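You operate a simulated robot arm through the tools that you are given. There is no shell and no other tool. Be economical: measure what you need, move in short steps, check, and stop when the job is done.

You are at the controls of a simulated robot arm. One attempt, no reset.

## Task
Take the pin carton and leave it on the blue notebook. Fetch the yellow padlock and stand it on top of the cream bulb carton. Put the brown wedge on the white form on the top of the long brown bench. Open the tea cupboard door, fetch the tea tin from the top shelf of the tea cupboard and set it in the dark grey tray, then shut the door. Put the green mug in the sink bowl. Close the spoons drawer. Fetch the milk carton and stand it on the green timetable board. Shut the fuses drawer. Take the black pouch and put it on the beige pale wooden tray. Take the red cap and leave it on the bare end of the dark worktop. Open the black cabinet door d, take the blue binder from the upper shelf behind black cabinet door d and leave it on top of the brown carton and shut the d again. Pull the black cabinet door c open. The order is free. Set down upright: pin carton, yellow padlock, tea tin, green mug, milk carton, black pouch.

It is judged by the outcome, as a careful person would: the job done as asked, and still so three seconds after it is handed in. It fails if anything else is knocked over, pushed out of place, dropped, spilled or broken. Lids that push on must go on centred and level and be pressed home; caps that screw on are set level and turned clockwise until they are tight.

## Robot
A 6-joint arm with a fingered hand on a trunk, on a base that drives. Base frame: it is fixed to the floor where the robot stands at the start and does not move with it; the origin is under the middle of the robot, x ahead of it, y to its left, z up; the surface under the hand at the start is at about z = 0.85. Units: m, degrees, N and s.
With the tool pointing down near the work surface it reaches from about 0.34 to 0.76 m from the robot's upright axis, wherever it stands. Its first joint turns from -166.0 to 166.0 degrees. Places, roughly: bare end of the dark worktop [-2.5, -5.9, 0.9]; black cabinet door C [-2.4, -7.1, 0.6]; black cabinet door D [-2.4, -7.7, 0.6]; black pouch (8x5x18 cm) [-2.5, -6.5, 1.1]; blue binder [-2.5, -7.5, 0.75]; blue notebook [0.5, -0.25, 0.75]; brown carton [-2.5, -7.5, 1]; brown wedge (5x11x5 cm) [0.7, 0.2, 0.9]; cream bulb carton [-2.5, -4, 1]; dark grey tray (29x21x4 cm) [-2.3, -6, 0.9]; form [0.75, 0.75, 0.75]; fuses drawer [-2.1, -5.5, 0.6]; green mug (11x7x9 cm) [-2.5, -2, 0.9]; green timetable board [-2.5, -3.75, 1]; milk carton [-2.25, -3.25, 1]; pale wooden tray (15x13x3 cm) [-2.6, -6.6, 1.1]; pin carton [0.5, 0, 1]; red cap (6x6x3 cm) [-2.5, -6.7, 1.1]; sink bowl inside [-2.5, -1.3, 0.7]; spoons drawer [-2.3, -1.9, 0.7]; tea cupboard door [-2.3, -1.9, 0.4]; tea tin [-2.5, -1.75, 0.5]; yellow padlock (4x2x7 cm) [0.7, -0.2, 0.9]. Payload 4 kg.
The tool frame sits at the grasp point between the pads (the TCP): z along the fingers, y along the line on which they close. The tips reach 0.026 m beyond it. Largest opening 0.148 m; the body of the gripper starts 0.073 m behind the TCP. The gripper is a hand of 3 fingers: y runs from the thumb to the fingers, the wrist lies at [0, 0, -0.239] in the tool frame, and closing takes about 1.5 s.
Orientation is that of the tool frame in the base frame, as [roll, pitch, yaw] about the fixed x, y, z axes, in that order (R = Rz(yaw) Ry(pitch) Rx(roll)). With the fingers straight down and closing along the base's y, the tool's x points along the base's -x, its y along +y and its z along -z.

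## Interface
- The arm moves only by the tool apply_moves. Its argument "series" is a list of rows, each a list of 6 numbers: the shift along the base's x, y, z in mm, then the turn, a rotation vector about the base's x, y, z in rad. In form: [[dx, dy, dz, ax, ay, az], ...]. A call has 1 to 12 rows; each row is the pose to reach, as a shift and turn from the pose commanded when the call began. "jaw" is the gripper command, from -1 (fully open) to 1 (shut), values between in proportion, set as the call begins (left out, the last holds). Rows are played at 5 a second. More than 0.05 m and 8.6 degrees between two rows, or a gripper value outside its range, and nothing of the call is played. Where a pose cannot be reached the arm comes as near as it can. A force on the tool above 40 N (or 10 N above the force at the start of the call, whichever is more), or a blocked arm, ends the call early, and 0.2 s more pass. Each finger travels about 0.153 m/s and halts on what it meets, pressing with about 31 N; the grip force reading is that of the motor and also rises with nothing between the fingers. The clock runs only during rows and for 0.2 s after the last one: add rows that repeat a pose to give the fingers time. It gives the time, the measured TCP pose, the force on the tool (base axes), the opening and the grip force at its end, in the units of the frame above (readings bear some noise), with the torque about the TCP (base axes, N m) and any sound that the robot's microphone picked up.
- Cameras (640 x 400 px; columns grow to the right, rows downward): "scene" is now at [0.0271, 0.1627, 1.5673]; the picture's right is [-0.04, -1.00, 0.00], its down [-0.75, 0.03, -0.66] and it looks along [0.66, -0.03, -0.75] (base axes); focal length 251 px, centre (320, 200). "wrist" rides on the gripper at [0.068, -0.039, -0.09] in the tool frame; the picture's right is [0.50, 0.87, 0.00], its down [-0.66, 0.38, -0.65] and it looks along [-0.57, 0.33, 0.76] (tool axes); focal length 222 px, centre (320, 200). There is no depth. A picture from a camera that has moved, and an enlarged one, comes with that camera's place and axes in the base frame and with its lens. The place of the scene camera against the robot may be out by one fixed shift of up to 0.018 m in any direction.
- snapshot(camera): a new picture of that camera. The clock stands still meanwhile.
- slide_trunk(by): slides the trunk up (or, below 0, down) by that many m; the arm and the scene camera ride with it, the base frame stays. It gives what a move gives, with no picture.
- base_move(legs): drives the robot by 1 to 6 legs, each [ahead, left, turn to the left] in m, m and degrees, along the robot's own axes; the way and the turn of a leg run together, so that a leg with both is an arc; at most 1.5 m and 180 degrees a leg. The arm and the cameras ride along, it lands a little off, and it stops where it bumps. It gives what a move gives.
- finger_targets(finger1, finger2, thumb_bend): sets how far each is bent, from 0 (flat) to 1 (curled in); at 0.3 the hand is open as for a grip, at 0.7 the pads meet at the TCP. One left out holds its place. A second passes; each finger stops where it meets its share of the squeeze, and holds until it gets a number again. A gripper value or a shape takes the hand back. It gives what a move gives, with no picture; readings hold the bend of each and the force on the fingers (four entries, about 0 where the hand has none), thumb and palm.
- preshape(shape): the hand has 3 fingers and takes this shape, open, in about a second: jaw (thumb against the fingers, like two jaws); tri (thumb and two fingers); tip (a fingertip pinch); poke (one finger out to press); point (the index stretched); flat (the hand flat); cup (the hand cupped); fist (a fist). The gripper value then closes the fingers along that shape, each until it touches; the sizes above hold for jaw. It gives what a move gives, with no picture.
- turn_head(pan, tilt): turns the head with the scene camera to pan (to the left, within 155 degrees either way) and tilt (down, from -29 to 69), counted from straight ahead of the robot. It gives what a move gives.
- enlarge(camera, box): a new picture of the part [left, top, right, bottom] of that camera's present view, enlarged. The clock stands still meanwhile.
- job_done(): hands the job in; it is judged then, once.

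Go step by step. Nothing tells you exact positions but the pictures and the camera data: compare them with the known pose of the tool, close in by small moves and look again before you grip or let go. The budget is 577 turns and 360 pictures, counting those below and the enlarged ones. Unless the task says otherwise, let go and move clear before handing in.

The tools are called after ">>>" as name(argument=value, ...) on one line, values as JSON. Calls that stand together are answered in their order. apply_moves: Moves the arm, as the interface text tells. Its arguments: {"type":"object","properties":{"series":{"type":"array","items":{"type":"array","items":{"type":"number"}}},"jaw":{"type":"number"}},"required":["series"]} The other tools are called the same way: slide_trunk (by) slides the trunk up or down; preshape (shape) gives the hand a shape; finger_targets (finger1, finger2, thumb_bend) moves the fingers one by one; base_move (legs) drives the base; turn_head (pan, tilt) turns the head that bears the scene camera; snapshot (camera) takes a picture; enlarge (camera, box) takes an enlarged picture of a part of a camera's view; job_done () hands the job in.

At the start:

```text
clock: 0.0
position: [0.4698, 0.1411, 1.163]
tcp_rot: [-180.0, 0.0, -180.0]
contact_force: [-0.5, 0.7, -0.9]
moment: [0.03, 0.0, 0.0]
gripper_width: 0.1482
finger_force: 0.0
shape: jaw
bend: [0.3, 0.3, 0.3]
finger forces: [0.0, 0.0, 0.0, 0.1, 0.0, 0.0]
trunk travel left (down, up): [-0.525, 0.065]
robot x, y, heading: [0.0013, 0.0019, -0.1]
head pan, tilt: [-2.3, 48.8]
```

scene: 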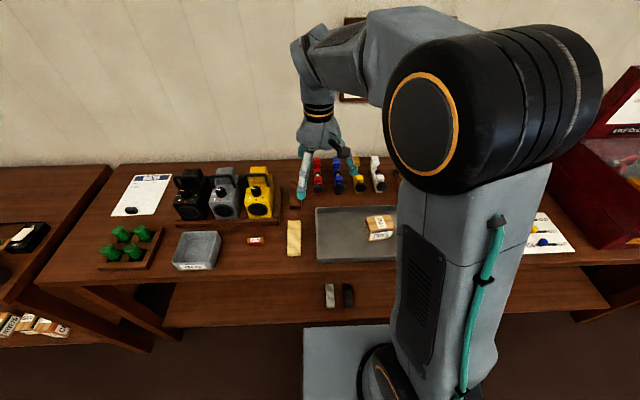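
wrist: 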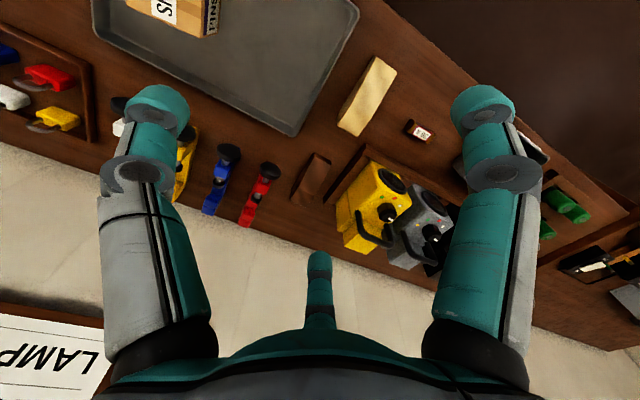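

I see the long brown bench with padlocks, wedge and boxes. I'll look closer first.

>>> enlarge(camera="scene", box=[90, 140, 410, 340])

>>> turn_head(pan=-30, tilt=45)

>>> snapshot(camera="scene")

```text
2.00 times, centred on (250, 240) of scene
camera zoom: at [0.0271, 0.1627, 1.5673], right [-0.04, -1.0, 0.0], down [-0.75, 0.03, -0.66], along [0.66, -0.03, -0.75], focal length 502 px, centre (460, 120)
```

zoom: 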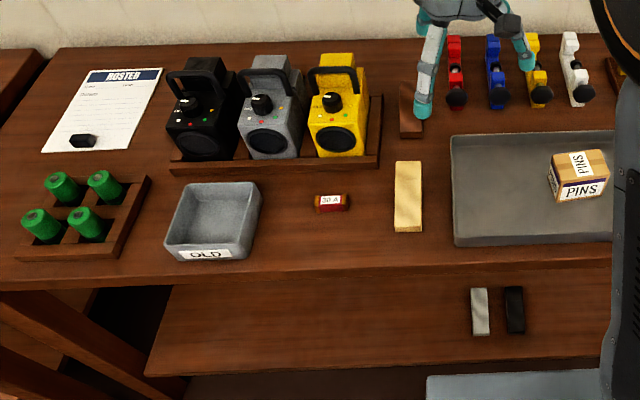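

```text
clock: 0.9
position: [0.4686, 0.1436, 1.1634]
tcp_rot: [-180.0, 0.0, 180.0]
contact_force: [0.3, 0.0, 0.3]
moment: [-0.01, 0.02, 0.01]
gripper_width: 0.148
finger_force: 0.1
shape: jaw
bend: [0.3, 0.3, 0.3]
finger forces: [0.1, 0.1, 0.0, 0.0, 0.1, 0.0]
trunk travel left (down, up): [-0.525, 0.065]
robot x, y, heading: [-0.0016, -0.0025, -0.2]
head pan, tilt: [-30.0, 45.0]
```

```text
356 pictures are left
camera scene: at [0.0196, 0.1252, 1.5726], right [-0.5, -0.87, 0.0], down [-0.61, 0.35, -0.71], along [0.61, -0.35, -0.71], focal length 251 px, centre (320, 200)
```

scene: 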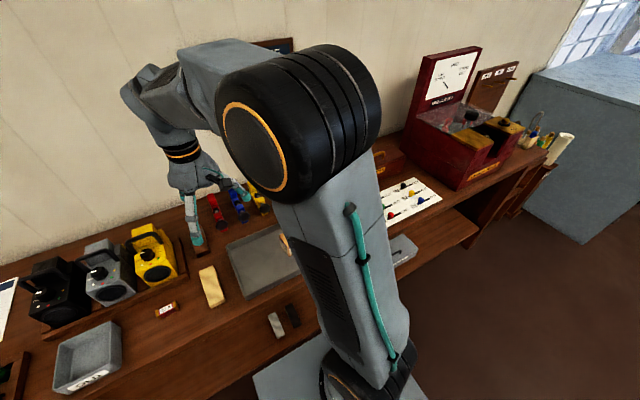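

The pin carton is in the grey tray at about (0.52,-0.06). I'll move over it and look with the wrist camera.

>>> apply_moves(series=[[5, -40, 0, 0, 0, 0], [10, -80, 0, 0, 0, 0], [10, -120, 0, 0, 0, 0], [10, -160, 0, 0, 0, 0], [10, -200, 0, 0, 0, 0], [10, -200, 0, 0, 0, 0]])

>>> snapshot(camera="wrist")

>>> snapshot(camera="scene")

```text
clock: 2.3
position: [0.4796, -0.0579, 1.1631]
tcp_rot: [180.0, 0.1, -179.9]
contact_force: [0.1, 0.0, -0.5]
moment: [-0.02, 0.01, -0.03]
gripper_width: 0.1477
finger_force: 0.1
shape: jaw
bend: [0.3, 0.3, 0.3]
finger forces: [0.0, 0.1, 0.0, 0.1, 0.1, 0.1]
trunk travel left (down, up): [-0.525, 0.065]
robot x, y, heading: [-0.0008, 0.0003, 0.0]
head pan, tilt: [-30.0, 45.0]
```

```text
355 pictures are left
camera wrist: at [0.412, -0.0959, 1.2534], right [-0.5, 0.87, 0.0], down [0.66, 0.38, 0.65], along [0.57, 0.33, -0.76], focal length 222 px, centre (320, 200)
```

wrist: 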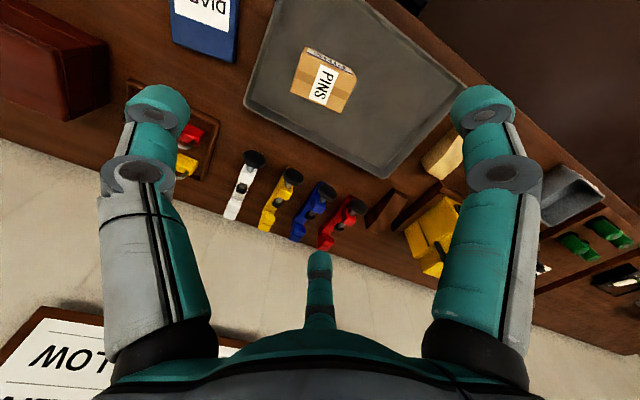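

```text
354 pictures are left
camera scene: at [0.0195, 0.1249, 1.5727], right [-0.5, -0.87, 0.0], down [-0.61, 0.35, -0.71], along [0.61, -0.35, -0.71], focal length 251 px, centre (320, 200)
```

scene: 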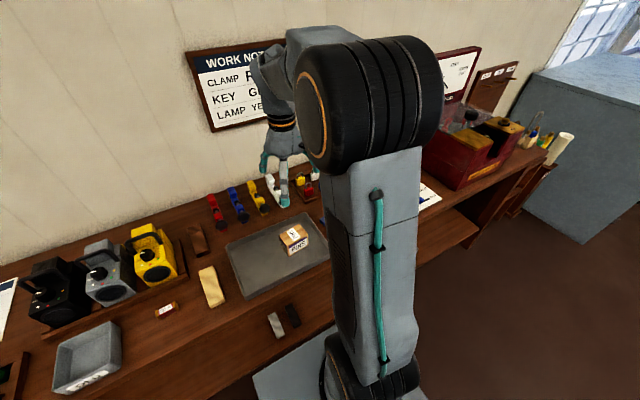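

>>> enlarge(camera="wrist", box=[240, 20, 400, 120])

```text
4.00 times, centred on (320, 70) of wrist
camera zoom: at [0.412, -0.0959, 1.2534], right [-0.5, 0.87, 0.0], down [0.66, 0.38, 0.65], along [0.57, 0.33, -0.76], focal length 888 px, centre (320, 720)
```

zoom: 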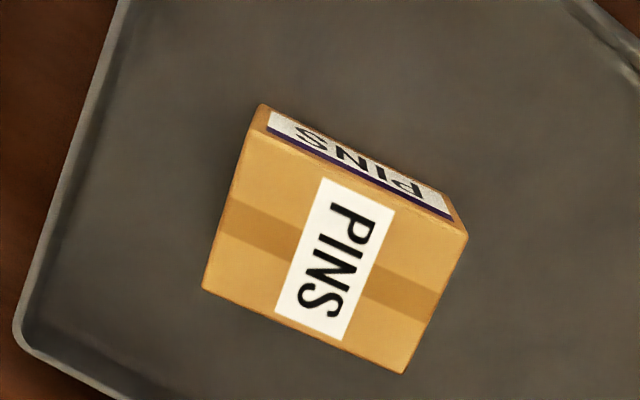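

>>> apply_moves(series=[[1, 8, -45, 0, 0, 0.1], [1, 8, -90, 0, 0, 0.1], [1, 8, -135, 0, 0, 0.1], [1, 8, -180, 0, 0, 0.1], [1, 8, -180, 0, 0, 0.1]])

>>> snapshot(camera="wrist")

```text
clock: 3.5
position: [0.4789, -0.0499, 0.9833]
tcp_rot: [-180.0, 0.1, -174.2]
contact_force: [0.8, 0.1, 0.5]
moment: [-0.01, 0.03, -0.02]
gripper_width: 0.1478
finger_force: 0.1
shape: jaw
bend: [0.3, 0.3, 0.3]
finger forces: [0.1, 0.0, 0.1, 0.0, 0.0, 0.1]
trunk travel left (down, up): [-0.525, 0.065]
robot x, y, heading: [-0.0034, 0.0001, -0.1]
head pan, tilt: [-30.0, 45.0]
```

```text
352 pictures are left
camera wrist: at [0.4158, -0.0949, 1.0727], right [-0.58, 0.81, 0.0], down [0.61, 0.44, 0.65], along [0.53, 0.38, -0.76], focal length 222 px, centre (320, 200)
```

wrist: 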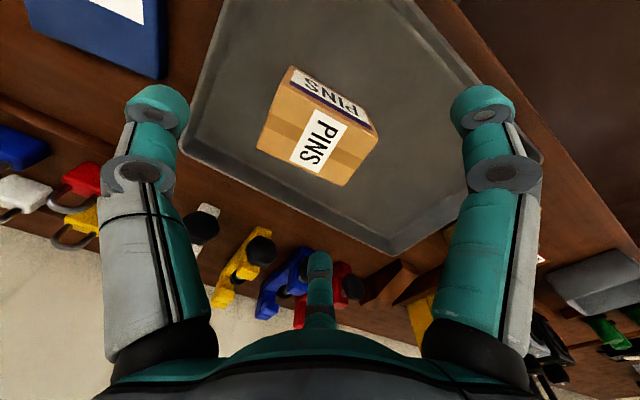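

>>> apply_moves(series=[[0, -2, -40, 0, 0, 0], [0, -2, -80, 0, 0, 0], [0, -2, -95, 0, 0, 0], [0, -2, -95, 0, 0, 0]])

>>> apply_moves(series=[[0, 0, 0, 0, 0, 0], [0, 0, 0, 0, 0, 0], [0, 0, 0, 0, 0, 0], [0, 0, 0, 0, 0, 0], [0, 0, 0, 0, 0, 0], [0, 0, 0, 0, 0, 0]], jaw=1)

>>> apply_moves(series=[[0, 0, 40, 0, 0, 0], [0, 0, 80, 0, 0, 0], [0, 0, 120, 0, 0, 0], [0, 0, 120, 0, 0, 0]])

>>> snapshot(camera="wrist")

```text
clock: 4.5
position: [0.4798, -0.0507, 0.8893]
tcp_rot: [-180.0, 0.0, -174.3]
contact_force: [-0.6, 0.7, 0.0]
moment: [0.02, 0.03, -0.01]
gripper_width: 0.1479
finger_force: 0.0
shape: jaw
bend: [0.3, 0.3, 0.3]
finger forces: [0.1, 0.0, 0.1, 0.0, 0.1, 0.0]
trunk travel left (down, up): [-0.525, 0.065]
robot x, y, heading: [0.0023, -0.0008, -0.1]
head pan, tilt: [-30.0, 45.0]
```

```text
clock: 5.9
position: [0.4816, -0.0503, 0.888]
tcp_rot: [180.0, -0.1, -174.3]
contact_force: [-0.6, -0.8, -0.7]
moment: [-0.01, 0.02, -0.02]
gripper_width: 0.063
finger_force: 31.0
shape: jaw
bend: [0.77, 0.77, 0.7]
finger forces: [24.5, 25.3, 0.0, 0.0, 27.7, 0.0]
trunk travel left (down, up): [-0.525, 0.065]
robot x, y, heading: [-0.0015, 0.0003, 0.1]
head pan, tilt: [-30.0, 45.0]
```

```text
clock: 6.9
position: [0.4817, -0.0517, 1.0089]
tcp_rot: [180.0, -0.1, -174.2]
contact_force: [-0.2, 0.6, -3.3]
moment: [-0.01, 0.01, 0.02]
gripper_width: 0.0627
finger_force: 30.9
shape: jaw
bend: [0.77, 0.77, 0.7]
finger forces: [24.5, 25.2, 0.1, 0.0, 27.7, 0.0]
trunk travel left (down, up): [-0.525, 0.065]
robot x, y, heading: [0.0003, -0.0017, -0.0]
head pan, tilt: [-30.0, 45.0]
```

```text
351 pictures are left
camera wrist: at [0.417, -0.0968, 1.0994], right [-0.58, 0.81, 0.0], down [0.61, 0.44, 0.65], along [0.53, 0.38, -0.76], focal length 222 px, centre (320, 200)
```

wrist: 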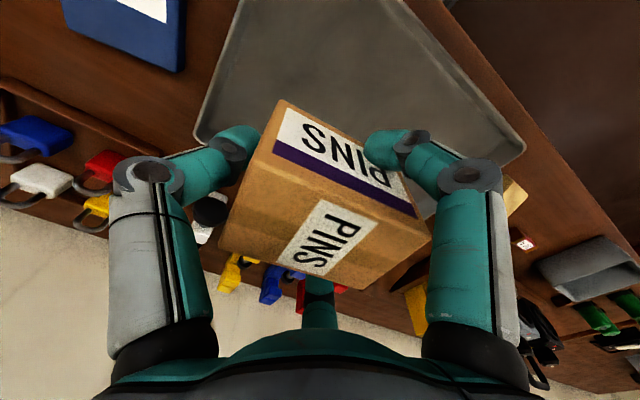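

The carton is held. I move toward the blue notebook and look.

>>> apply_moves(series=[[0, -40, 0, 0, 0, 0], [0, -80, 0, 0, 0, 0], [0, -110, 0, 0, 0, 0], [0, -110, 0, 0, 0, 0]])

>>> snapshot(camera="wrist")

>>> turn_head(pan=-20, tilt=50)

>>> snapshot(camera="scene")

```text
clock: 7.9
position: [0.4811, -0.1618, 1.01]
tcp_rot: [-180.0, 0.0, -174.3]
contact_force: [0.2, 0.3, -3.0]
moment: [0.03, -0.04, 0.0]
gripper_width: 0.0626
finger_force: 31.4
shape: jaw
bend: [0.77, 0.77, 0.7]
finger forces: [24.6, 25.4, 0.1, 0.0, 28.2, 0.0]
trunk travel left (down, up): [-0.525, 0.065]
robot x, y, heading: [0.0041, -0.0014, -0.2]
head pan, tilt: [-30.0, 45.0]
```

```text
350 pictures are left
camera wrist: at [0.4173, -0.2085, 1.1002], right [-0.58, 0.81, 0.0], down [0.61, 0.44, 0.65], along [0.53, 0.38, -0.76], focal length 222 px, centre (320, 200)
```

wrist: 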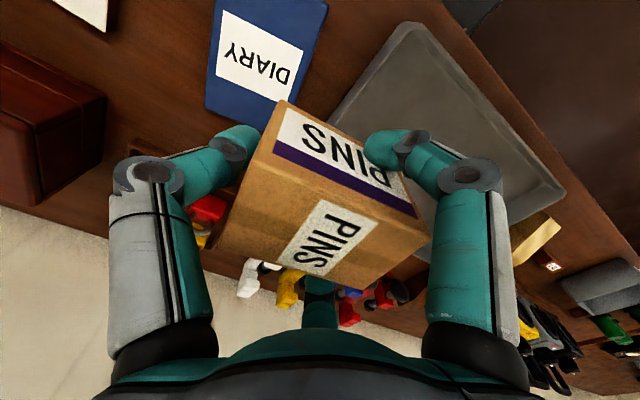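

```text
clock: 8.6
position: [0.4806, -0.164, 1.0088]
tcp_rot: [179.9, 0.0, -174.3]
contact_force: [-0.1, -0.4, -2.7]
moment: [0.0, 0.0, 0.04]
gripper_width: 0.0626
finger_force: 31.0
shape: jaw
bend: [0.77, 0.77, 0.7]
finger forces: [24.5, 25.3, 0.0, 0.0, 28.0, 0.0]
trunk travel left (down, up): [-0.525, 0.065]
robot x, y, heading: [0.0008, -0.0014, -0.2]
head pan, tilt: [-20.0, 50.0]
```

```text
349 pictures are left
camera scene: at [0.0217, 0.1393, 1.5658], right [-0.34, -0.94, 0.0], down [-0.72, 0.26, -0.64], along [0.6, -0.22, -0.77], focal length 251 px, centre (320, 200)
```

scene: 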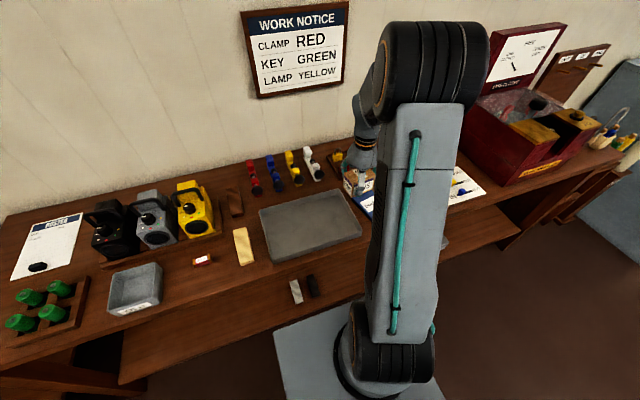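

>>> apply_moves(series=[[0, -30, 40, 0, 0, 0], [-20, -60, 80, 0, 0, 0], [-40, -70, 120, 0, 0, 0], [-40, -70, 120, 0, 0, 0]])

>>> snapshot(camera="wrist")

```text
refused: row 2 steps farther than a row can; nothing moved
```

```text
348 pictures are left
camera wrist: at [0.4173, -0.2081, 1.1001], right [-0.58, 0.81, 0.0], down [0.61, 0.44, 0.65], along [0.53, 0.38, -0.76], focal length 222 px, centre (320, 200)
```

wrist: 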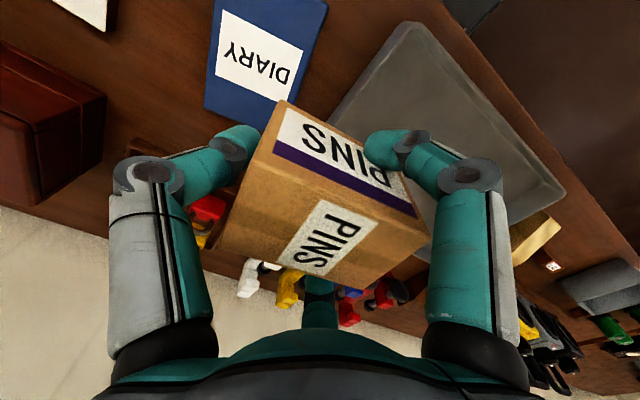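

>>> apply_moves(series=[[-10, -20, 35, 0, 0, 0], [-30, -40, 70, 0, 0, 0], [-50, -60, 100, 0, 0, 0], [-70, -70, 120, 0, 0, 0], [-70, -70, 120, 0, 0, 0]])

>>> snapshot(camera="wrist")

```text
clock: 9.8
position: [0.4104, -0.2313, 1.1278]
tcp_rot: [-180.0, 0.0, -174.3]
contact_force: [-0.7, -0.2, -2.6]
moment: [0.02, 0.01, 0.01]
gripper_width: 0.0623
finger_force: 30.7
shape: jaw
bend: [0.77, 0.77, 0.7]
finger forces: [24.5, 25.5, 0.0, 0.1, 27.9, 0.0]
trunk travel left (down, up): [-0.525, 0.065]
robot x, y, heading: [-0.0022, -0.0001, 0.2]
head pan, tilt: [-20.0, 50.0]
```

```text
347 pictures are left
camera wrist: at [0.3471, -0.2767, 1.2182], right [-0.58, 0.81, 0.0], down [0.61, 0.44, 0.65], along [0.53, 0.38, -0.76], focal length 222 px, centre (320, 200)
```

wrist: 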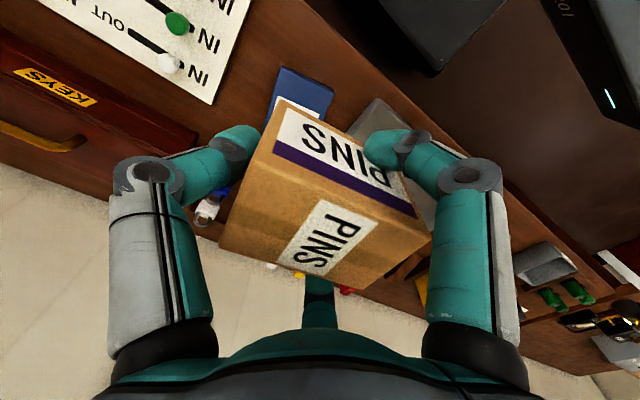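

>>> apply_moves(series=[[6, 0, 0, 0, 0, -0.144], [12, 0, 0, 0, 0, -0.288], [18, 0, 0, 0, 0, -0.432], [24, 0, 0, 0, 0, -0.576], [30, 0, 0, 0, 0, -0.72], [36, 0, 0, 0, 0, -0.864], [42, 0, 0, 0, 0, -1.008], [50, 0, 0, 0, 0, -1.152], [60, 0, 0, 0, 0, -1.296], [69, 1, 0, 0, 0, -1.443], [69, 1, 0, 0, 0, -1.443]])

>>> snapshot(camera="wrist")

```text
clock: 12.2
position: [0.481, -0.2313, 1.1287]
tcp_rot: [179.9, -0.1, 103.0]
contact_force: [0.1, 0.2, -3.4]
moment: [0.01, 0.0, 0.01]
gripper_width: 0.0622
finger_force: 31.2
shape: jaw
bend: [0.77, 0.77, 0.7]
finger forces: [24.6, 25.4, 0.0, 0.0, 27.4, 0.0]
trunk travel left (down, up): [-0.525, 0.065]
robot x, y, heading: [-0.0005, -0.0024, -0.1]
head pan, tilt: [-20.0, 50.0]
```

```text
346 pictures are left
camera wrist: at [0.4278, -0.173, 1.2183], right [0.73, 0.68, 0.0], down [0.52, -0.55, 0.65], along [0.45, -0.48, -0.76], focal length 222 px, centre (320, 200)
```

wrist: 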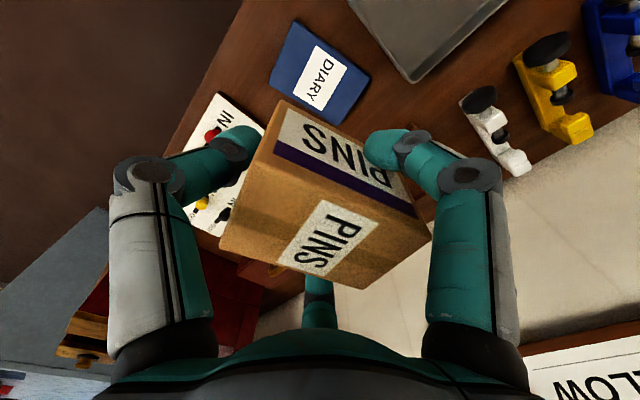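

>>> apply_moves(series=[[0, -2, -45, 0, 0, 0], [0, -2, -90, 0, 0, 0], [0, -2, -135, 0, 0, 0], [0, -2, -180, 0, 0, 0], [0, -2, -215, 0, 0, 0], [0, -2, -222, 0, 0, 0], [0, -2, -222, 0, 0, 0]])

>>> snapshot(camera="wrist")

```text
clock: 13.8
position: [0.4779, -0.2333, 0.9056]
tcp_rot: [-179.9, 0.0, 102.9]
contact_force: [-0.2, 0.6, -3.3]
moment: [0.0, -0.02, 0.02]
gripper_width: 0.0619
finger_force: 31.2
shape: jaw
bend: [0.77, 0.77, 0.7]
finger forces: [24.4, 25.4, 0.0, 0.1, 27.4, 0.1]
trunk travel left (down, up): [-0.525, 0.065]
robot x, y, heading: [-0.0019, -0.0034, -0.1]
head pan, tilt: [-20.0, 50.0]
```

```text
345 pictures are left
camera wrist: at [0.4261, -0.1763, 0.9959], right [0.73, 0.68, 0.0], down [0.52, -0.55, 0.65], along [0.45, -0.48, -0.76], focal length 222 px, centre (320, 200)
```

wrist: 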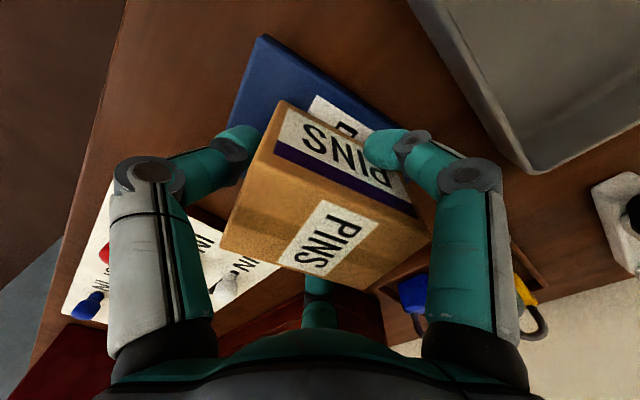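

>>> apply_moves(series=[[0, 0, -4, 0, 0, 0], [0, 0, -7, 0, 0, 0], [0, 0, -9, 0, 0, 0], [0, 0, -9, 0, 0, 0]])

```text
clock: 14.9
position: [0.4797, -0.2332, 0.9012]
tcp_rot: [179.7, 0.3, 102.9]
contact_force: [-4.0, 2.1, 26.2]
moment: [0.03, 0.34, 0.01]
gripper_width: 0.0631
finger_force: 30.8
shape: jaw
bend: [0.78, 0.77, 0.69]
finger forces: [28.8, 27.7, 0.0, 0.0, 33.9, 0.0]
trunk travel left (down, up): [-0.525, 0.065]
robot x, y, heading: [-0.0005, -0.0014, 0.3]
head pan, tilt: [-20.0, 50.0]
stopped in row 4: the force on the tool passed its limit at 41 N (the readings are from after the stop); the commanded pose is now the measured one
```

>>> apply_moves(series=[[0, 0, 1, 0, 0, 0], [0, 0, 1, 0, 0, 0], [0, 0, 1, 0, 0, 0], [0, 0, 1, 0, 0, 0], [0, 0, 1, 0, 0, 0]], jaw=-0.6)

>>> apply_moves(series=[[0, 0, 40, 0, 0, 0], [0, 0, 80, 0, 0, 0], [0, 0, 120, 0, 0, 0], [0, 0, 160, 0, 0, 0], [0, 0, 160, 0, 0, 0]])

>>> snapshot(camera="wrist")

```text
clock: 16.1
position: [0.4806, -0.2337, 0.8993]
tcp_rot: [179.8, 0.2, 102.9]
contact_force: [0.5, -0.5, -0.3]
moment: [-0.01, 0.01, 0.01]
gripper_width: 0.1182
finger_force: 0.0
shape: jaw
bend: [0.26, 0.26, 0.48]
finger forces: [0.0, 0.0, 0.1, 0.0, 0.0, 0.1]
trunk travel left (down, up): [-0.525, 0.065]
robot x, y, heading: [0.0001, 0.0044, -0.1]
head pan, tilt: [-20.0, 50.0]
```

```text
clock: 17.3
position: [0.4813, -0.2347, 1.0598]
tcp_rot: [179.8, 0.1, 102.9]
contact_force: [0.8, -0.4, 0.4]
moment: [0.01, 0.0, -0.04]
gripper_width: 0.1182
finger_force: 0.1
shape: jaw
bend: [0.26, 0.25, 0.48]
finger forces: [0.0, 0.1, 0.0, 0.0, 0.0, 0.1]
trunk travel left (down, up): [-0.525, 0.065]
robot x, y, heading: [0.0004, 0.0008, -0.0]
head pan, tilt: [-20.0, 50.0]
```

```text
344 pictures are left
camera wrist: at [0.4276, -0.1755, 1.1503], right [0.73, 0.68, 0.0], down [0.51, -0.55, 0.66], along [0.45, -0.48, -0.75], focal length 222 px, centre (320, 200)
```

wrist: 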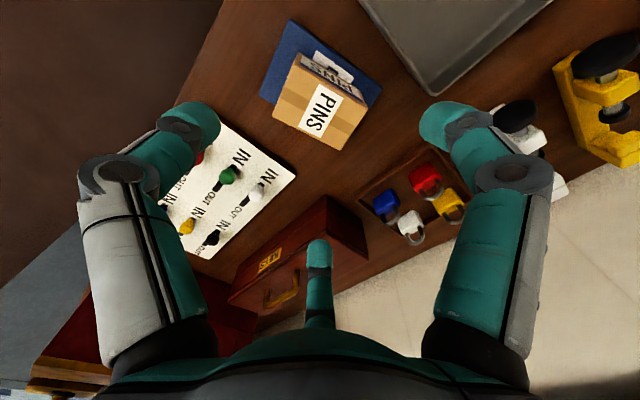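

Carton sits on the notebook. Next the wedge; I swing over to it and look.

>>> apply_moves(series=[[6, 43, 8, 0, 0, 0.13456], [12, 86, 16, 0, 0, 0.2691], [18, 129, 24, 0, 0, 0.4037], [24, 172, 32, 0, 0, 0.5382], [30, 215, 40, 0, 0, 0.6728], [36, 258, 48, 0, 0, 0.8074], [42, 301, 56, 0, 0, 0.942], [50, 344, 60, 0, 0, 1.0765], [60, 387, 60, 0, 0, 1.211], [75, 430, 60, 0, 0, 1.3456], [75, 430, 60, 0, 0, 1.3456]])

>>> snapshot(camera="wrist")

```text
clock: 19.7
position: [0.5547, 0.199, 1.12]
tcp_rot: [179.9, 0.2, -179.8]
contact_force: [0.8, 0.4, -0.8]
moment: [-0.02, -0.04, 0.02]
gripper_width: 0.1179
finger_force: 0.0
shape: jaw
bend: [0.25, 0.25, 0.48]
finger forces: [0.1, 0.0, 0.1, 0.1, 0.0, 0.1]
trunk travel left (down, up): [-0.525, 0.065]
robot x, y, heading: [0.0024, -0.0025, -0.0]
head pan, tilt: [-20.0, 50.0]
```

```text
343 pictures are left
camera wrist: at [0.4874, 0.1585, 1.2108], right [-0.5, 0.86, 0.0], down [0.65, 0.38, 0.66], along [0.57, 0.33, -0.75], focal length 222 px, centre (320, 200)
```

wrist: 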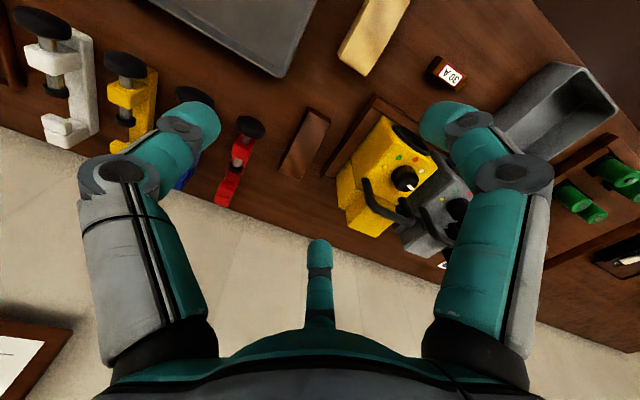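

>>> enlarge(camera="wrist", box=[224, 90, 384, 190])

>>> turn_head(pan=10, tilt=45)

>>> enlarge(camera="scene", box=[220, 100, 540, 300])

```text
4.00 times, centred on (304, 140) of wrist
camera zoom: at [0.4874, 0.1585, 1.2108], right [-0.5, 0.86, 0.0], down [0.65, 0.38, 0.66], along [0.57, 0.33, -0.75], focal length 888 px, centre (384, 440)
```

zoom: 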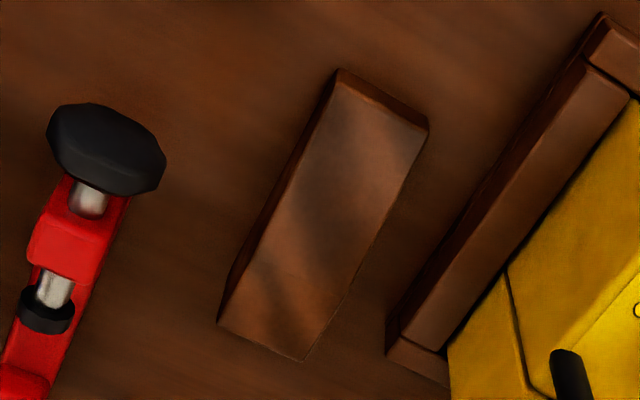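

```text
clock: 20.6
position: [0.5539, 0.1979, 1.1206]
tcp_rot: [179.9, 0.2, -180.0]
contact_force: [-0.4, -0.2, 0.5]
moment: [-0.03, -0.03, 0.03]
gripper_width: 0.1183
finger_force: 0.0
shape: jaw
bend: [0.25, 0.25, 0.48]
finger forces: [0.0, 0.0, 0.0, 0.0, 0.0, 0.1]
trunk travel left (down, up): [-0.525, 0.065]
robot x, y, heading: [0.0025, -0.0061, 0.3]
head pan, tilt: [10.0, 45.0]
```

```text
2.00 times, centred on (380, 200) of scene
camera zoom: at [0.0292, 0.1798, 1.5726], right [0.17, -0.98, 0.0], down [-0.7, -0.12, -0.71], along [0.7, 0.12, -0.71], focal length 502 px, centre (200, 200)
```

zoom: 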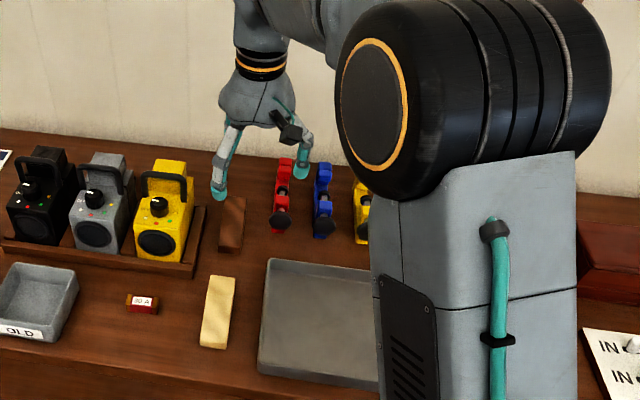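

>>> apply_moves(series=[[-10, 5, -40, 0, 0, 0], [-25, 10, -80, 0, 0, 0], [-40, 10, -110, 0, 0, 0], [-40, 10, -110, 0, 0, 0]], jaw=0)

>>> snapshot(camera="wrist")

>>> enlarge(camera="scene", box=[300, 150, 380, 200])

```text
clock: 21.6
position: [0.5145, 0.2063, 1.0113]
tcp_rot: [179.8, 0.2, -179.9]
contact_force: [0.2, 0.4, -1.1]
moment: [0.02, 0.03, 0.0]
gripper_width: 0.0747
finger_force: 0.0
shape: jaw
bend: [0.36, 0.36, 0.7]
finger forces: [0.1, 0.1, 0.0, 0.1, 0.0, 0.2]
trunk travel left (down, up): [-0.525, 0.065]
robot x, y, heading: [0.0024, 0.0024, 0.1]
head pan, tilt: [10.0, 45.0]
```

```text
340 pictures are left
camera wrist: at [0.4477, 0.1671, 1.1008], right [-0.5, 0.86, 0.0], down [0.65, 0.38, 0.66], along [0.57, 0.33, -0.75], focal length 222 px, centre (320, 200)
```

wrist: 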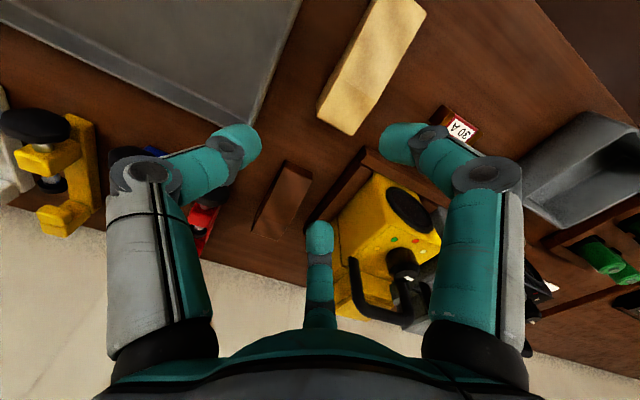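

```text
8.00 times, centred on (340, 175) of scene
camera zoom: at [0.0292, 0.1799, 1.5726], right [0.17, -0.98, 0.0], down [-0.7, -0.12, -0.71], along [0.7, 0.12, -0.71], focal length 2009 px, centre (160, 400)
```

zoom: 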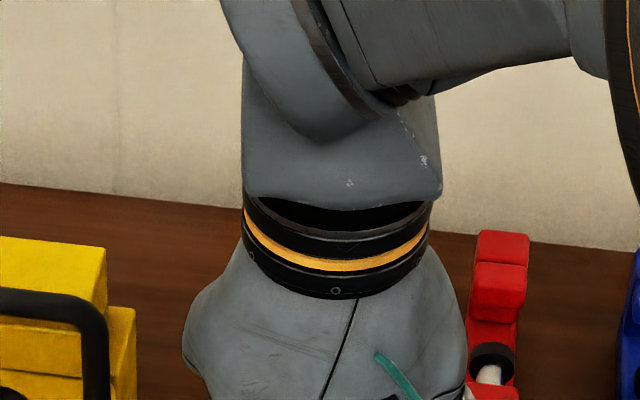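

>>> enlarge(camera="wrist", box=[220, 145, 348, 225])

```text
5.00 times, centred on (284, 185) of wrist
camera zoom: at [0.4477, 0.1671, 1.1008], right [-0.5, 0.86, 0.0], down [0.65, 0.38, 0.66], along [0.57, 0.33, -0.75], focal length 1111 px, centre (500, 275)
```

zoom: 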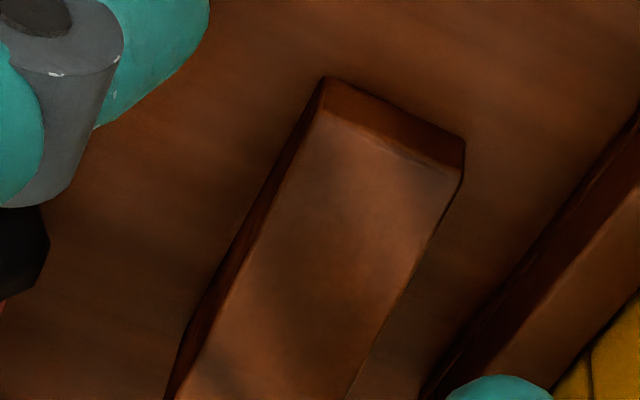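

>>> apply_moves(series=[[25, 6, 30, 0, 0, 0], [70, 6, 30, 0, 0, 0], [115, 6, 30, 0, 0, 0], [160, 6, 20, 0, 0, 0], [160, 6, 0, 0, 0, 0], [160, 6, 0, 0, 0, 0]])

>>> snapshot(camera="wrist")

>>> snapshot(camera="scene")

```text
clock: 23.0
position: [0.6772, 0.2123, 1.0103]
tcp_rot: [179.8, 0.3, -179.8]
contact_force: [0.8, 0.1, -0.1]
moment: [-0.02, 0.04, 0.01]
gripper_width: 0.0743
finger_force: 0.1
shape: jaw
bend: [0.36, 0.36, 0.7]
finger forces: [0.1, 0.1, 0.0, 0.0, 0.1, 0.0]
trunk travel left (down, up): [-0.525, 0.065]
robot x, y, heading: [0.0008, 0.003, 0.1]
head pan, tilt: [10.0, 45.0]
```

```text
337 pictures are left
camera wrist: at [0.6096, 0.1724, 1.1003], right [-0.5, 0.86, 0.0], down [0.65, 0.38, 0.66], along [0.57, 0.33, -0.75], focal length 222 px, centre (320, 200)
```

wrist: 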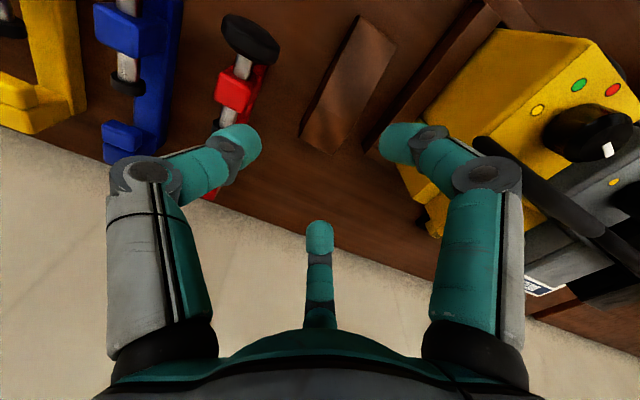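

```text
336 pictures are left
camera scene: at [0.029, 0.1799, 1.5727], right [0.17, -0.98, 0.0], down [-0.7, -0.12, -0.71], along [0.7, 0.12, -0.71], focal length 251 px, centre (320, 200)
```

scene: 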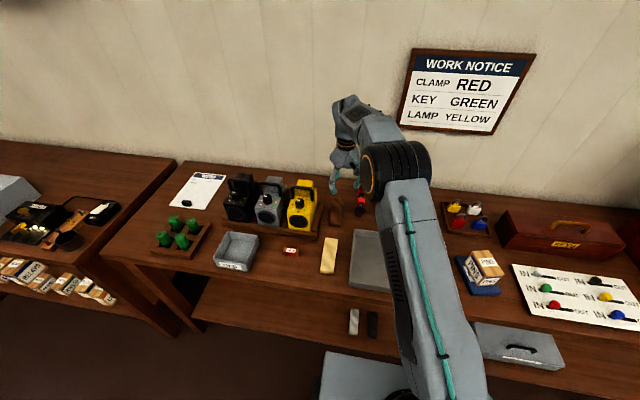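

>>> apply_moves(series=[[0, 3, -40, 0, 0, 0], [0, 3, -80, 0, 0, 0], [0, 3, -110, 0, 0, 0], [0, 3, -128, 0, 0, 0], [0, 3, -128, 0, 0, 0]])

>>> snapshot(camera="wrist")

```text
clock: 23.9
position: [0.6777, 0.2152, 0.908]
tcp_rot: [179.3, 1.2, 180.0]
contact_force: [-4.9, -1.0, 32.9]
moment: [0.78, 1.45, 0.19]
gripper_width: 0.0758
finger_force: 0.0
shape: jaw
bend: [0.81, 0.36, 0.7]
finger forces: [32.3, 0.0, 0.1, 0.0, 0.0, 0.0]
trunk travel left (down, up): [-0.525, 0.065]
robot x, y, heading: [-0.0008, -0.0014, 0.2]
head pan, tilt: [10.0, 45.0]
stopped in row 4: the force on the tool passed its limit at 46 N (the readings are from after the stop); the commanded pose is now the measured one
```

```text
335 pictures are left
camera wrist: at [0.6088, 0.1757, 0.996], right [-0.5, 0.87, 0.0], down [0.64, 0.37, 0.67], along [0.58, 0.34, -0.74], focal length 222 px, centre (320, 200)
```

wrist: 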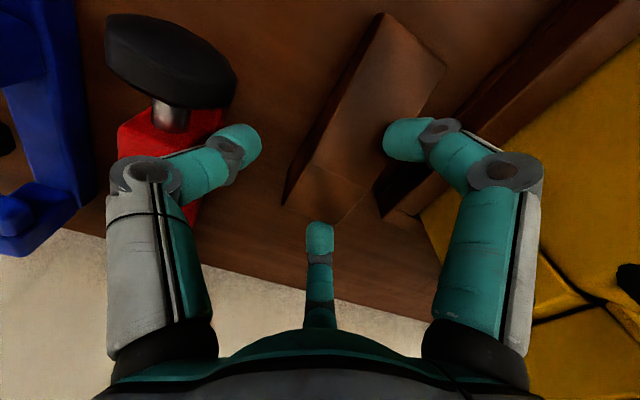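

The finger landed on the wedge's top. I'll back off and turn the hand 180° so the single thumb goes into the narrow gap by the lamp rack.

>>> apply_moves(series=[[-5, 0, 30, -0.006, 0.01, 0], [-15, -5, 70, -0.012, 0.021, 0], [-25, -5, 110, -0.012, 0.021, 0], [-35, -5, 150, -0.012, 0.021, 0], [-35, -5, 150, -0.012, 0.021, 0]], jaw=-0.2)

>>> snapshot(camera="wrist")

>>> apply_moves(series=[[0, 0, 0, 0, 0, -0.149], [0, 0, 0, 0, 0, -0.298], [0, 0, 0, 0, 0, -0.447], [0, 0, 0, 0, 0, -0.596], [0, 0, 0, 0, 0, -0.745], [0, 0, 0, 0, 0, -0.894], [0, 0, 0, 0, 0, -1.043], [0, 0, 0, 0, 0, -1.192], [0, 0, 0, 0, 0, -1.341], [0, 0, 0, 0, 0, -1.49], [0, 0, 0, 0, 0, -1.571], [0, 0, 0, 0, 0, -1.571]])

>>> apply_moves(series=[[0, 0, 0, 0, 0, -0.149], [0, 0, 0, 0, 0, -0.298], [0, 0, 0, 0, 0, -0.447], [0, 0, 0, 0, 0, -0.596], [0, 0, 0, 0, 0, -0.745], [0, 0, 0, 0, 0, -0.894], [0, 0, 0, 0, 0, -1.043], [0, 0, 0, 0, 0, -1.192], [0, 0, 0, 0, 0, -1.341], [0, 0, 0, 0, 0, -1.49], [0, 0, 0, 0, 0, -1.571], [0, 0, 0, 0, 0, -1.571]])

>>> snapshot(camera="wrist")

```text
clock: 25.1
position: [0.6438, 0.2092, 1.0526]
tcp_rot: [-179.8, -0.6, -179.8]
contact_force: [-0.6, 0.5, -0.4]
moment: [-0.01, 0.0, -0.02]
gripper_width: 0.0882
finger_force: 0.1
shape: jaw
bend: [0.32, 0.32, 0.7]
finger forces: [0.1, 0.1, 0.1, 0.0, 0.0, 0.0]
trunk travel left (down, up): [-0.525, 0.065]
robot x, y, heading: [-0.0004, -0.0011, 0.1]
head pan, tilt: [10.0, 45.0]
```

```text
334 pictures are left
camera wrist: at [0.5757, 0.1698, 1.1434], right [-0.5, 0.87, 0.0], down [0.66, 0.38, 0.65], along [0.56, 0.33, -0.76], focal length 222 px, centre (320, 200)
```

wrist: 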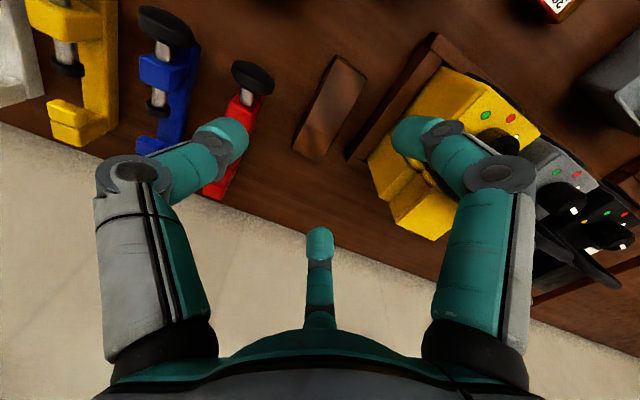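

```text
clock: 27.7
position: [0.6436, 0.2105, 1.0518]
tcp_rot: [-179.8, -0.5, 90.0]
contact_force: [-0.2, -0.4, 0.5]
moment: [0.0, 0.01, -0.03]
gripper_width: 0.0885
finger_force: 0.0
shape: jaw
bend: [0.32, 0.32, 0.7]
finger forces: [0.1, 0.0, 0.0, 0.1, 0.0, 0.0]
trunk travel left (down, up): [-0.525, 0.065]
robot x, y, heading: [0.003, 0.002, 0.2]
head pan, tilt: [10.0, 45.0]
```

```text
clock: 30.3
position: [0.6427, 0.2105, 1.0512]
tcp_rot: [-179.7, -0.4, 0.0]
contact_force: [0.6, -0.8, 0.7]
moment: [-0.02, -0.02, -0.01]
gripper_width: 0.0887
finger_force: 0.1
shape: jaw
bend: [0.32, 0.32, 0.7]
finger forces: [0.0, 0.0, 0.0, 0.1, 0.0, 0.1]
trunk travel left (down, up): [-0.525, 0.065]
robot x, y, heading: [-0.0014, 0.0056, -0.2]
head pan, tilt: [10.0, 45.0]
```

```text
333 pictures are left
camera wrist: at [0.7103, 0.2492, 1.1426], right [0.5, -0.87, 0.0], down [-0.66, -0.38, 0.65], along [-0.56, -0.32, -0.76], focal length 222 px, centre (320, 200)
```

wrist: 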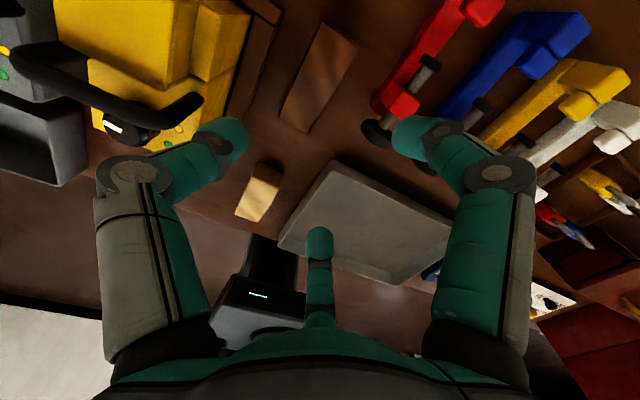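

>>> apply_moves(series=[[7, 1, -40, 0, 0, 0], [7, 1, -80, 0, 0, 0], [7, 1, -120, 0, 0, 0], [7, 1, -120, 0, 0, 0]], jaw=0)

>>> snapshot(camera="wrist")

```text
clock: 31.3
position: [0.6515, 0.2106, 0.9326]
tcp_rot: [-179.7, -0.4, 0.1]
contact_force: [0.2, -0.1, 0.8]
moment: [0.01, 0.0, -0.04]
gripper_width: 0.0746
finger_force: 0.1
shape: jaw
bend: [0.36, 0.36, 0.7]
finger forces: [0.0, 0.0, 0.0, 0.1, 0.1, 0.0]
trunk travel left (down, up): [-0.525, 0.065]
robot x, y, heading: [-0.0016, -0.0022, 0.0]
head pan, tilt: [10.0, 45.0]
```

```text
332 pictures are left
camera wrist: at [0.7184, 0.2498, 1.0237], right [0.5, -0.87, 0.0], down [-0.66, -0.38, 0.65], along [-0.56, -0.32, -0.76], focal length 222 px, centre (320, 200)
```

wrist: 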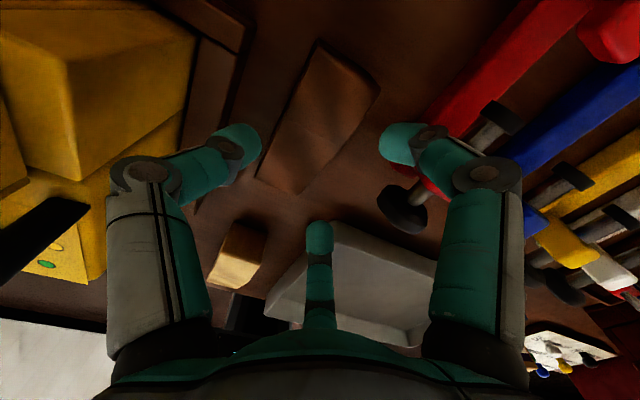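

>>> apply_moves(series=[[0, 1, -20, 0, 0, 0], [0, 1, -40, 0, 0, 0], [0, 1, -49, 0, 0, 0], [0, 1, -49, 0, 0, 0]])

>>> snapshot(camera="wrist")

```text
clock: 32.3
position: [0.6492, 0.2106, 0.8836]
tcp_rot: [-179.8, -0.6, 0.0]
contact_force: [0.6, 0.1, -1.0]
moment: [0.03, 0.0, 0.01]
gripper_width: 0.0743
finger_force: 0.1
shape: jaw
bend: [0.36, 0.36, 0.7]
finger forces: [0.0, 0.1, 0.1, 0.0, 0.1, 0.1]
trunk travel left (down, up): [-0.525, 0.065]
robot x, y, heading: [0.0008, -0.0064, 0.1]
head pan, tilt: [10.0, 45.0]
```

```text
331 pictures are left
camera wrist: at [0.7172, 0.2497, 0.9747], right [0.5, -0.87, 0.0], down [-0.66, -0.38, 0.65], along [-0.56, -0.33, -0.76], focal length 222 px, centre (320, 200)
```

wrist: 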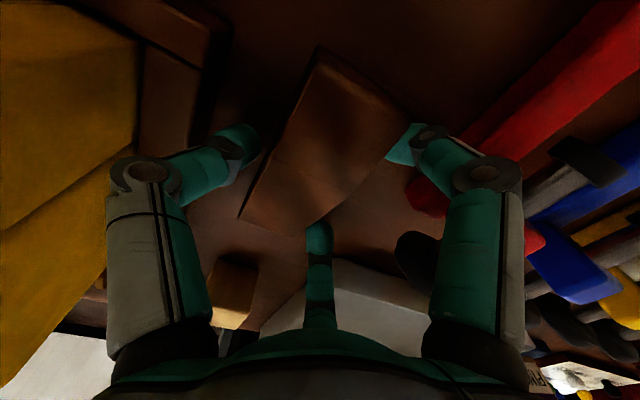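

Free descent; fingers straddle the wedge. Close and lift.

>>> apply_moves(series=[[0, 0, 0, 0, 0, 0], [0, 0, 0, 0, 0, 0], [0, 0, 0, 0, 0, 0], [0, 0, 0, 0, 0, 0], [0, 0, 0, 0, 0, 0], [0, 0, 0, 0, 0, 0]], jaw=1)

>>> snapshot(camera="wrist")

```text
clock: 33.7
position: [0.6505, 0.2104, 0.8835]
tcp_rot: [-179.8, -0.5, 0.1]
contact_force: [-0.4, -0.1, -0.4]
moment: [-0.01, 0.02, -0.01]
gripper_width: 0.0427
finger_force: 30.8
shape: jaw
bend: [0.78, 0.78, 0.7]
finger forces: [22.3, 22.4, 0.0, 0.0, 32.6, 0.0]
trunk travel left (down, up): [-0.525, 0.065]
robot x, y, heading: [-0.0008, -0.0011, 0.2]
head pan, tilt: [10.0, 45.0]
```

```text
330 pictures are left
camera wrist: at [0.7172, 0.2497, 0.9748], right [0.5, -0.87, 0.0], down [-0.66, -0.38, 0.65], along [-0.56, -0.33, -0.76], focal length 222 px, centre (320, 200)
```

wrist: 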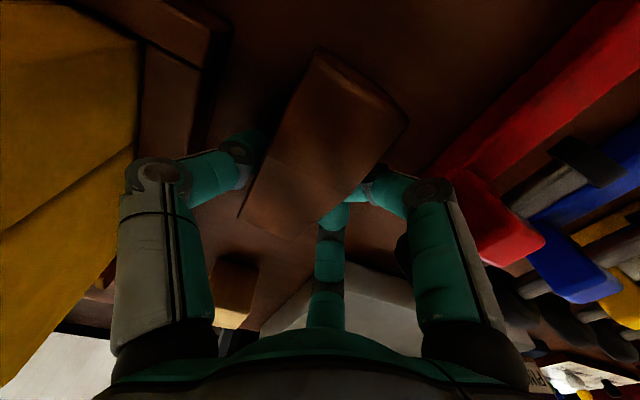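

>>> apply_moves(series=[[0, 0, 15, 0, 0, 0], [0, 0, 40, 0, 0, 0], [0, 0, 80, 0, 0, 0], [0, 0, 120, 0, 0, 0], [0, 0, 160, 0, 0, 0], [0, 0, 200, 0, 0, 0], [0, 0, 200, 0, 0, 0]])

>>> snapshot(camera="wrist")

>>> snapshot(camera="scene")

```text
clock: 35.3
position: [0.6507, 0.2105, 1.0813]
tcp_rot: [-179.9, -0.5, -0.1]
contact_force: [-0.8, -0.7, -0.7]
moment: [0.0, 0.03, 0.0]
gripper_width: 0.0423
finger_force: 30.8
shape: jaw
bend: [0.78, 0.78, 0.7]
finger forces: [23.5, 23.2, 0.0, 0.0, 32.5, 0.1]
trunk travel left (down, up): [-0.525, 0.065]
robot x, y, heading: [0.0046, 0.0018, -0.0]
head pan, tilt: [10.0, 45.0]
```

```text
329 pictures are left
camera wrist: at [0.7171, 0.2498, 1.173], right [0.5, -0.87, 0.0], down [-0.66, -0.38, 0.65], along [-0.56, -0.33, -0.76], focal length 222 px, centre (320, 200)
```

wrist: 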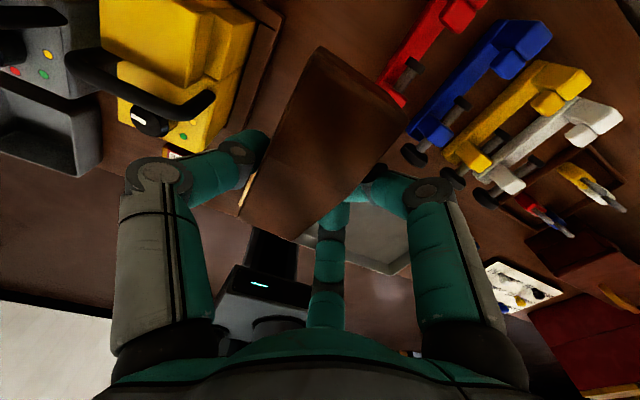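

```text
328 pictures are left
camera scene: at [0.0293, 0.1799, 1.5726], right [0.17, -0.98, 0.0], down [-0.7, -0.12, -0.71], along [0.7, 0.12, -0.71], focal length 251 px, centre (320, 200)
```

scene: 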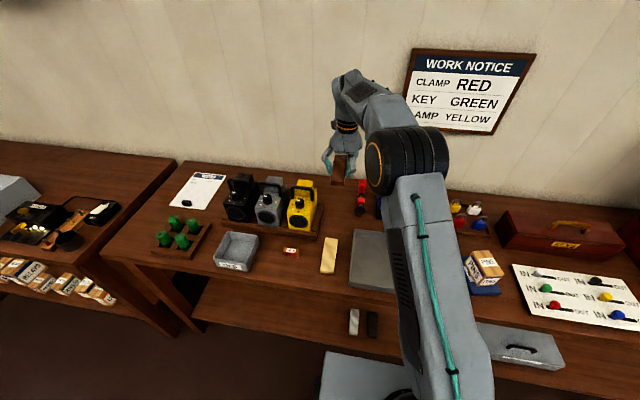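

>>> enlarge(camera="scene", box=[130, 150, 290, 250])

>>> base_move(legs=[[0, 0.6, 0]])

>>> snapshot(camera="wrist")

>>> snapshot(camera="scene")

```text
4.00 times, centred on (210, 200) of scene
camera zoom: at [0.0293, 0.1799, 1.5726], right [0.17, -0.98, 0.0], down [-0.7, -0.12, -0.71], along [0.7, 0.12, -0.71], focal length 1004 px, centre (760, 200)
```

zoom: 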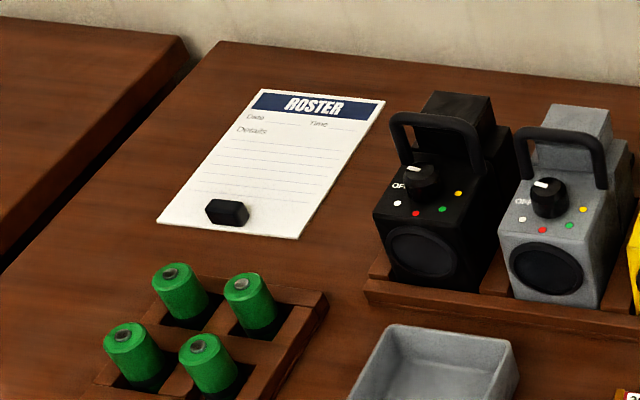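

```text
clock: 38.7
position: [0.6548, 0.7949, 1.0808]
tcp_rot: [-179.8, -0.5, -0.5]
contact_force: [0.7, 0.1, -0.8]
moment: [-0.02, 0.02, -0.02]
gripper_width: 0.0426
finger_force: 31.1
shape: jaw
bend: [0.78, 0.78, 0.7]
finger forces: [23.5, 23.2, 0.0, 0.1, 32.6, 0.0]
trunk travel left (down, up): [-0.525, 0.065]
robot x, y, heading: [0.0034, 0.5901, -0.4]
head pan, tilt: [10.0, 45.0]
```

```text
326 pictures are left
camera wrist: at [0.722, 0.833, 1.1726], right [0.49, -0.87, 0.0], down [-0.66, -0.37, 0.65], along [-0.56, -0.32, -0.76], focal length 222 px, centre (320, 200)
```

wrist: 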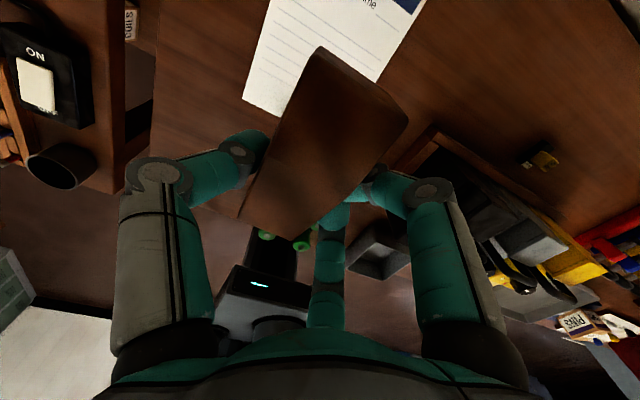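

```text
325 pictures are left
camera scene: at [0.0336, 0.7694, 1.5726], right [0.17, -0.99, 0.0], down [-0.7, -0.12, -0.71], along [0.7, 0.12, -0.71], focal length 251 px, centre (320, 200)
```

scene: 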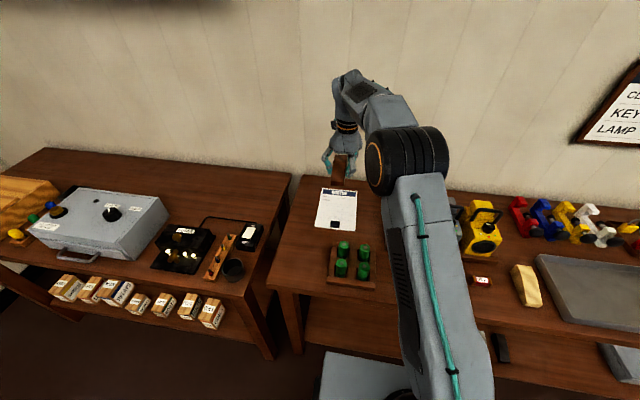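

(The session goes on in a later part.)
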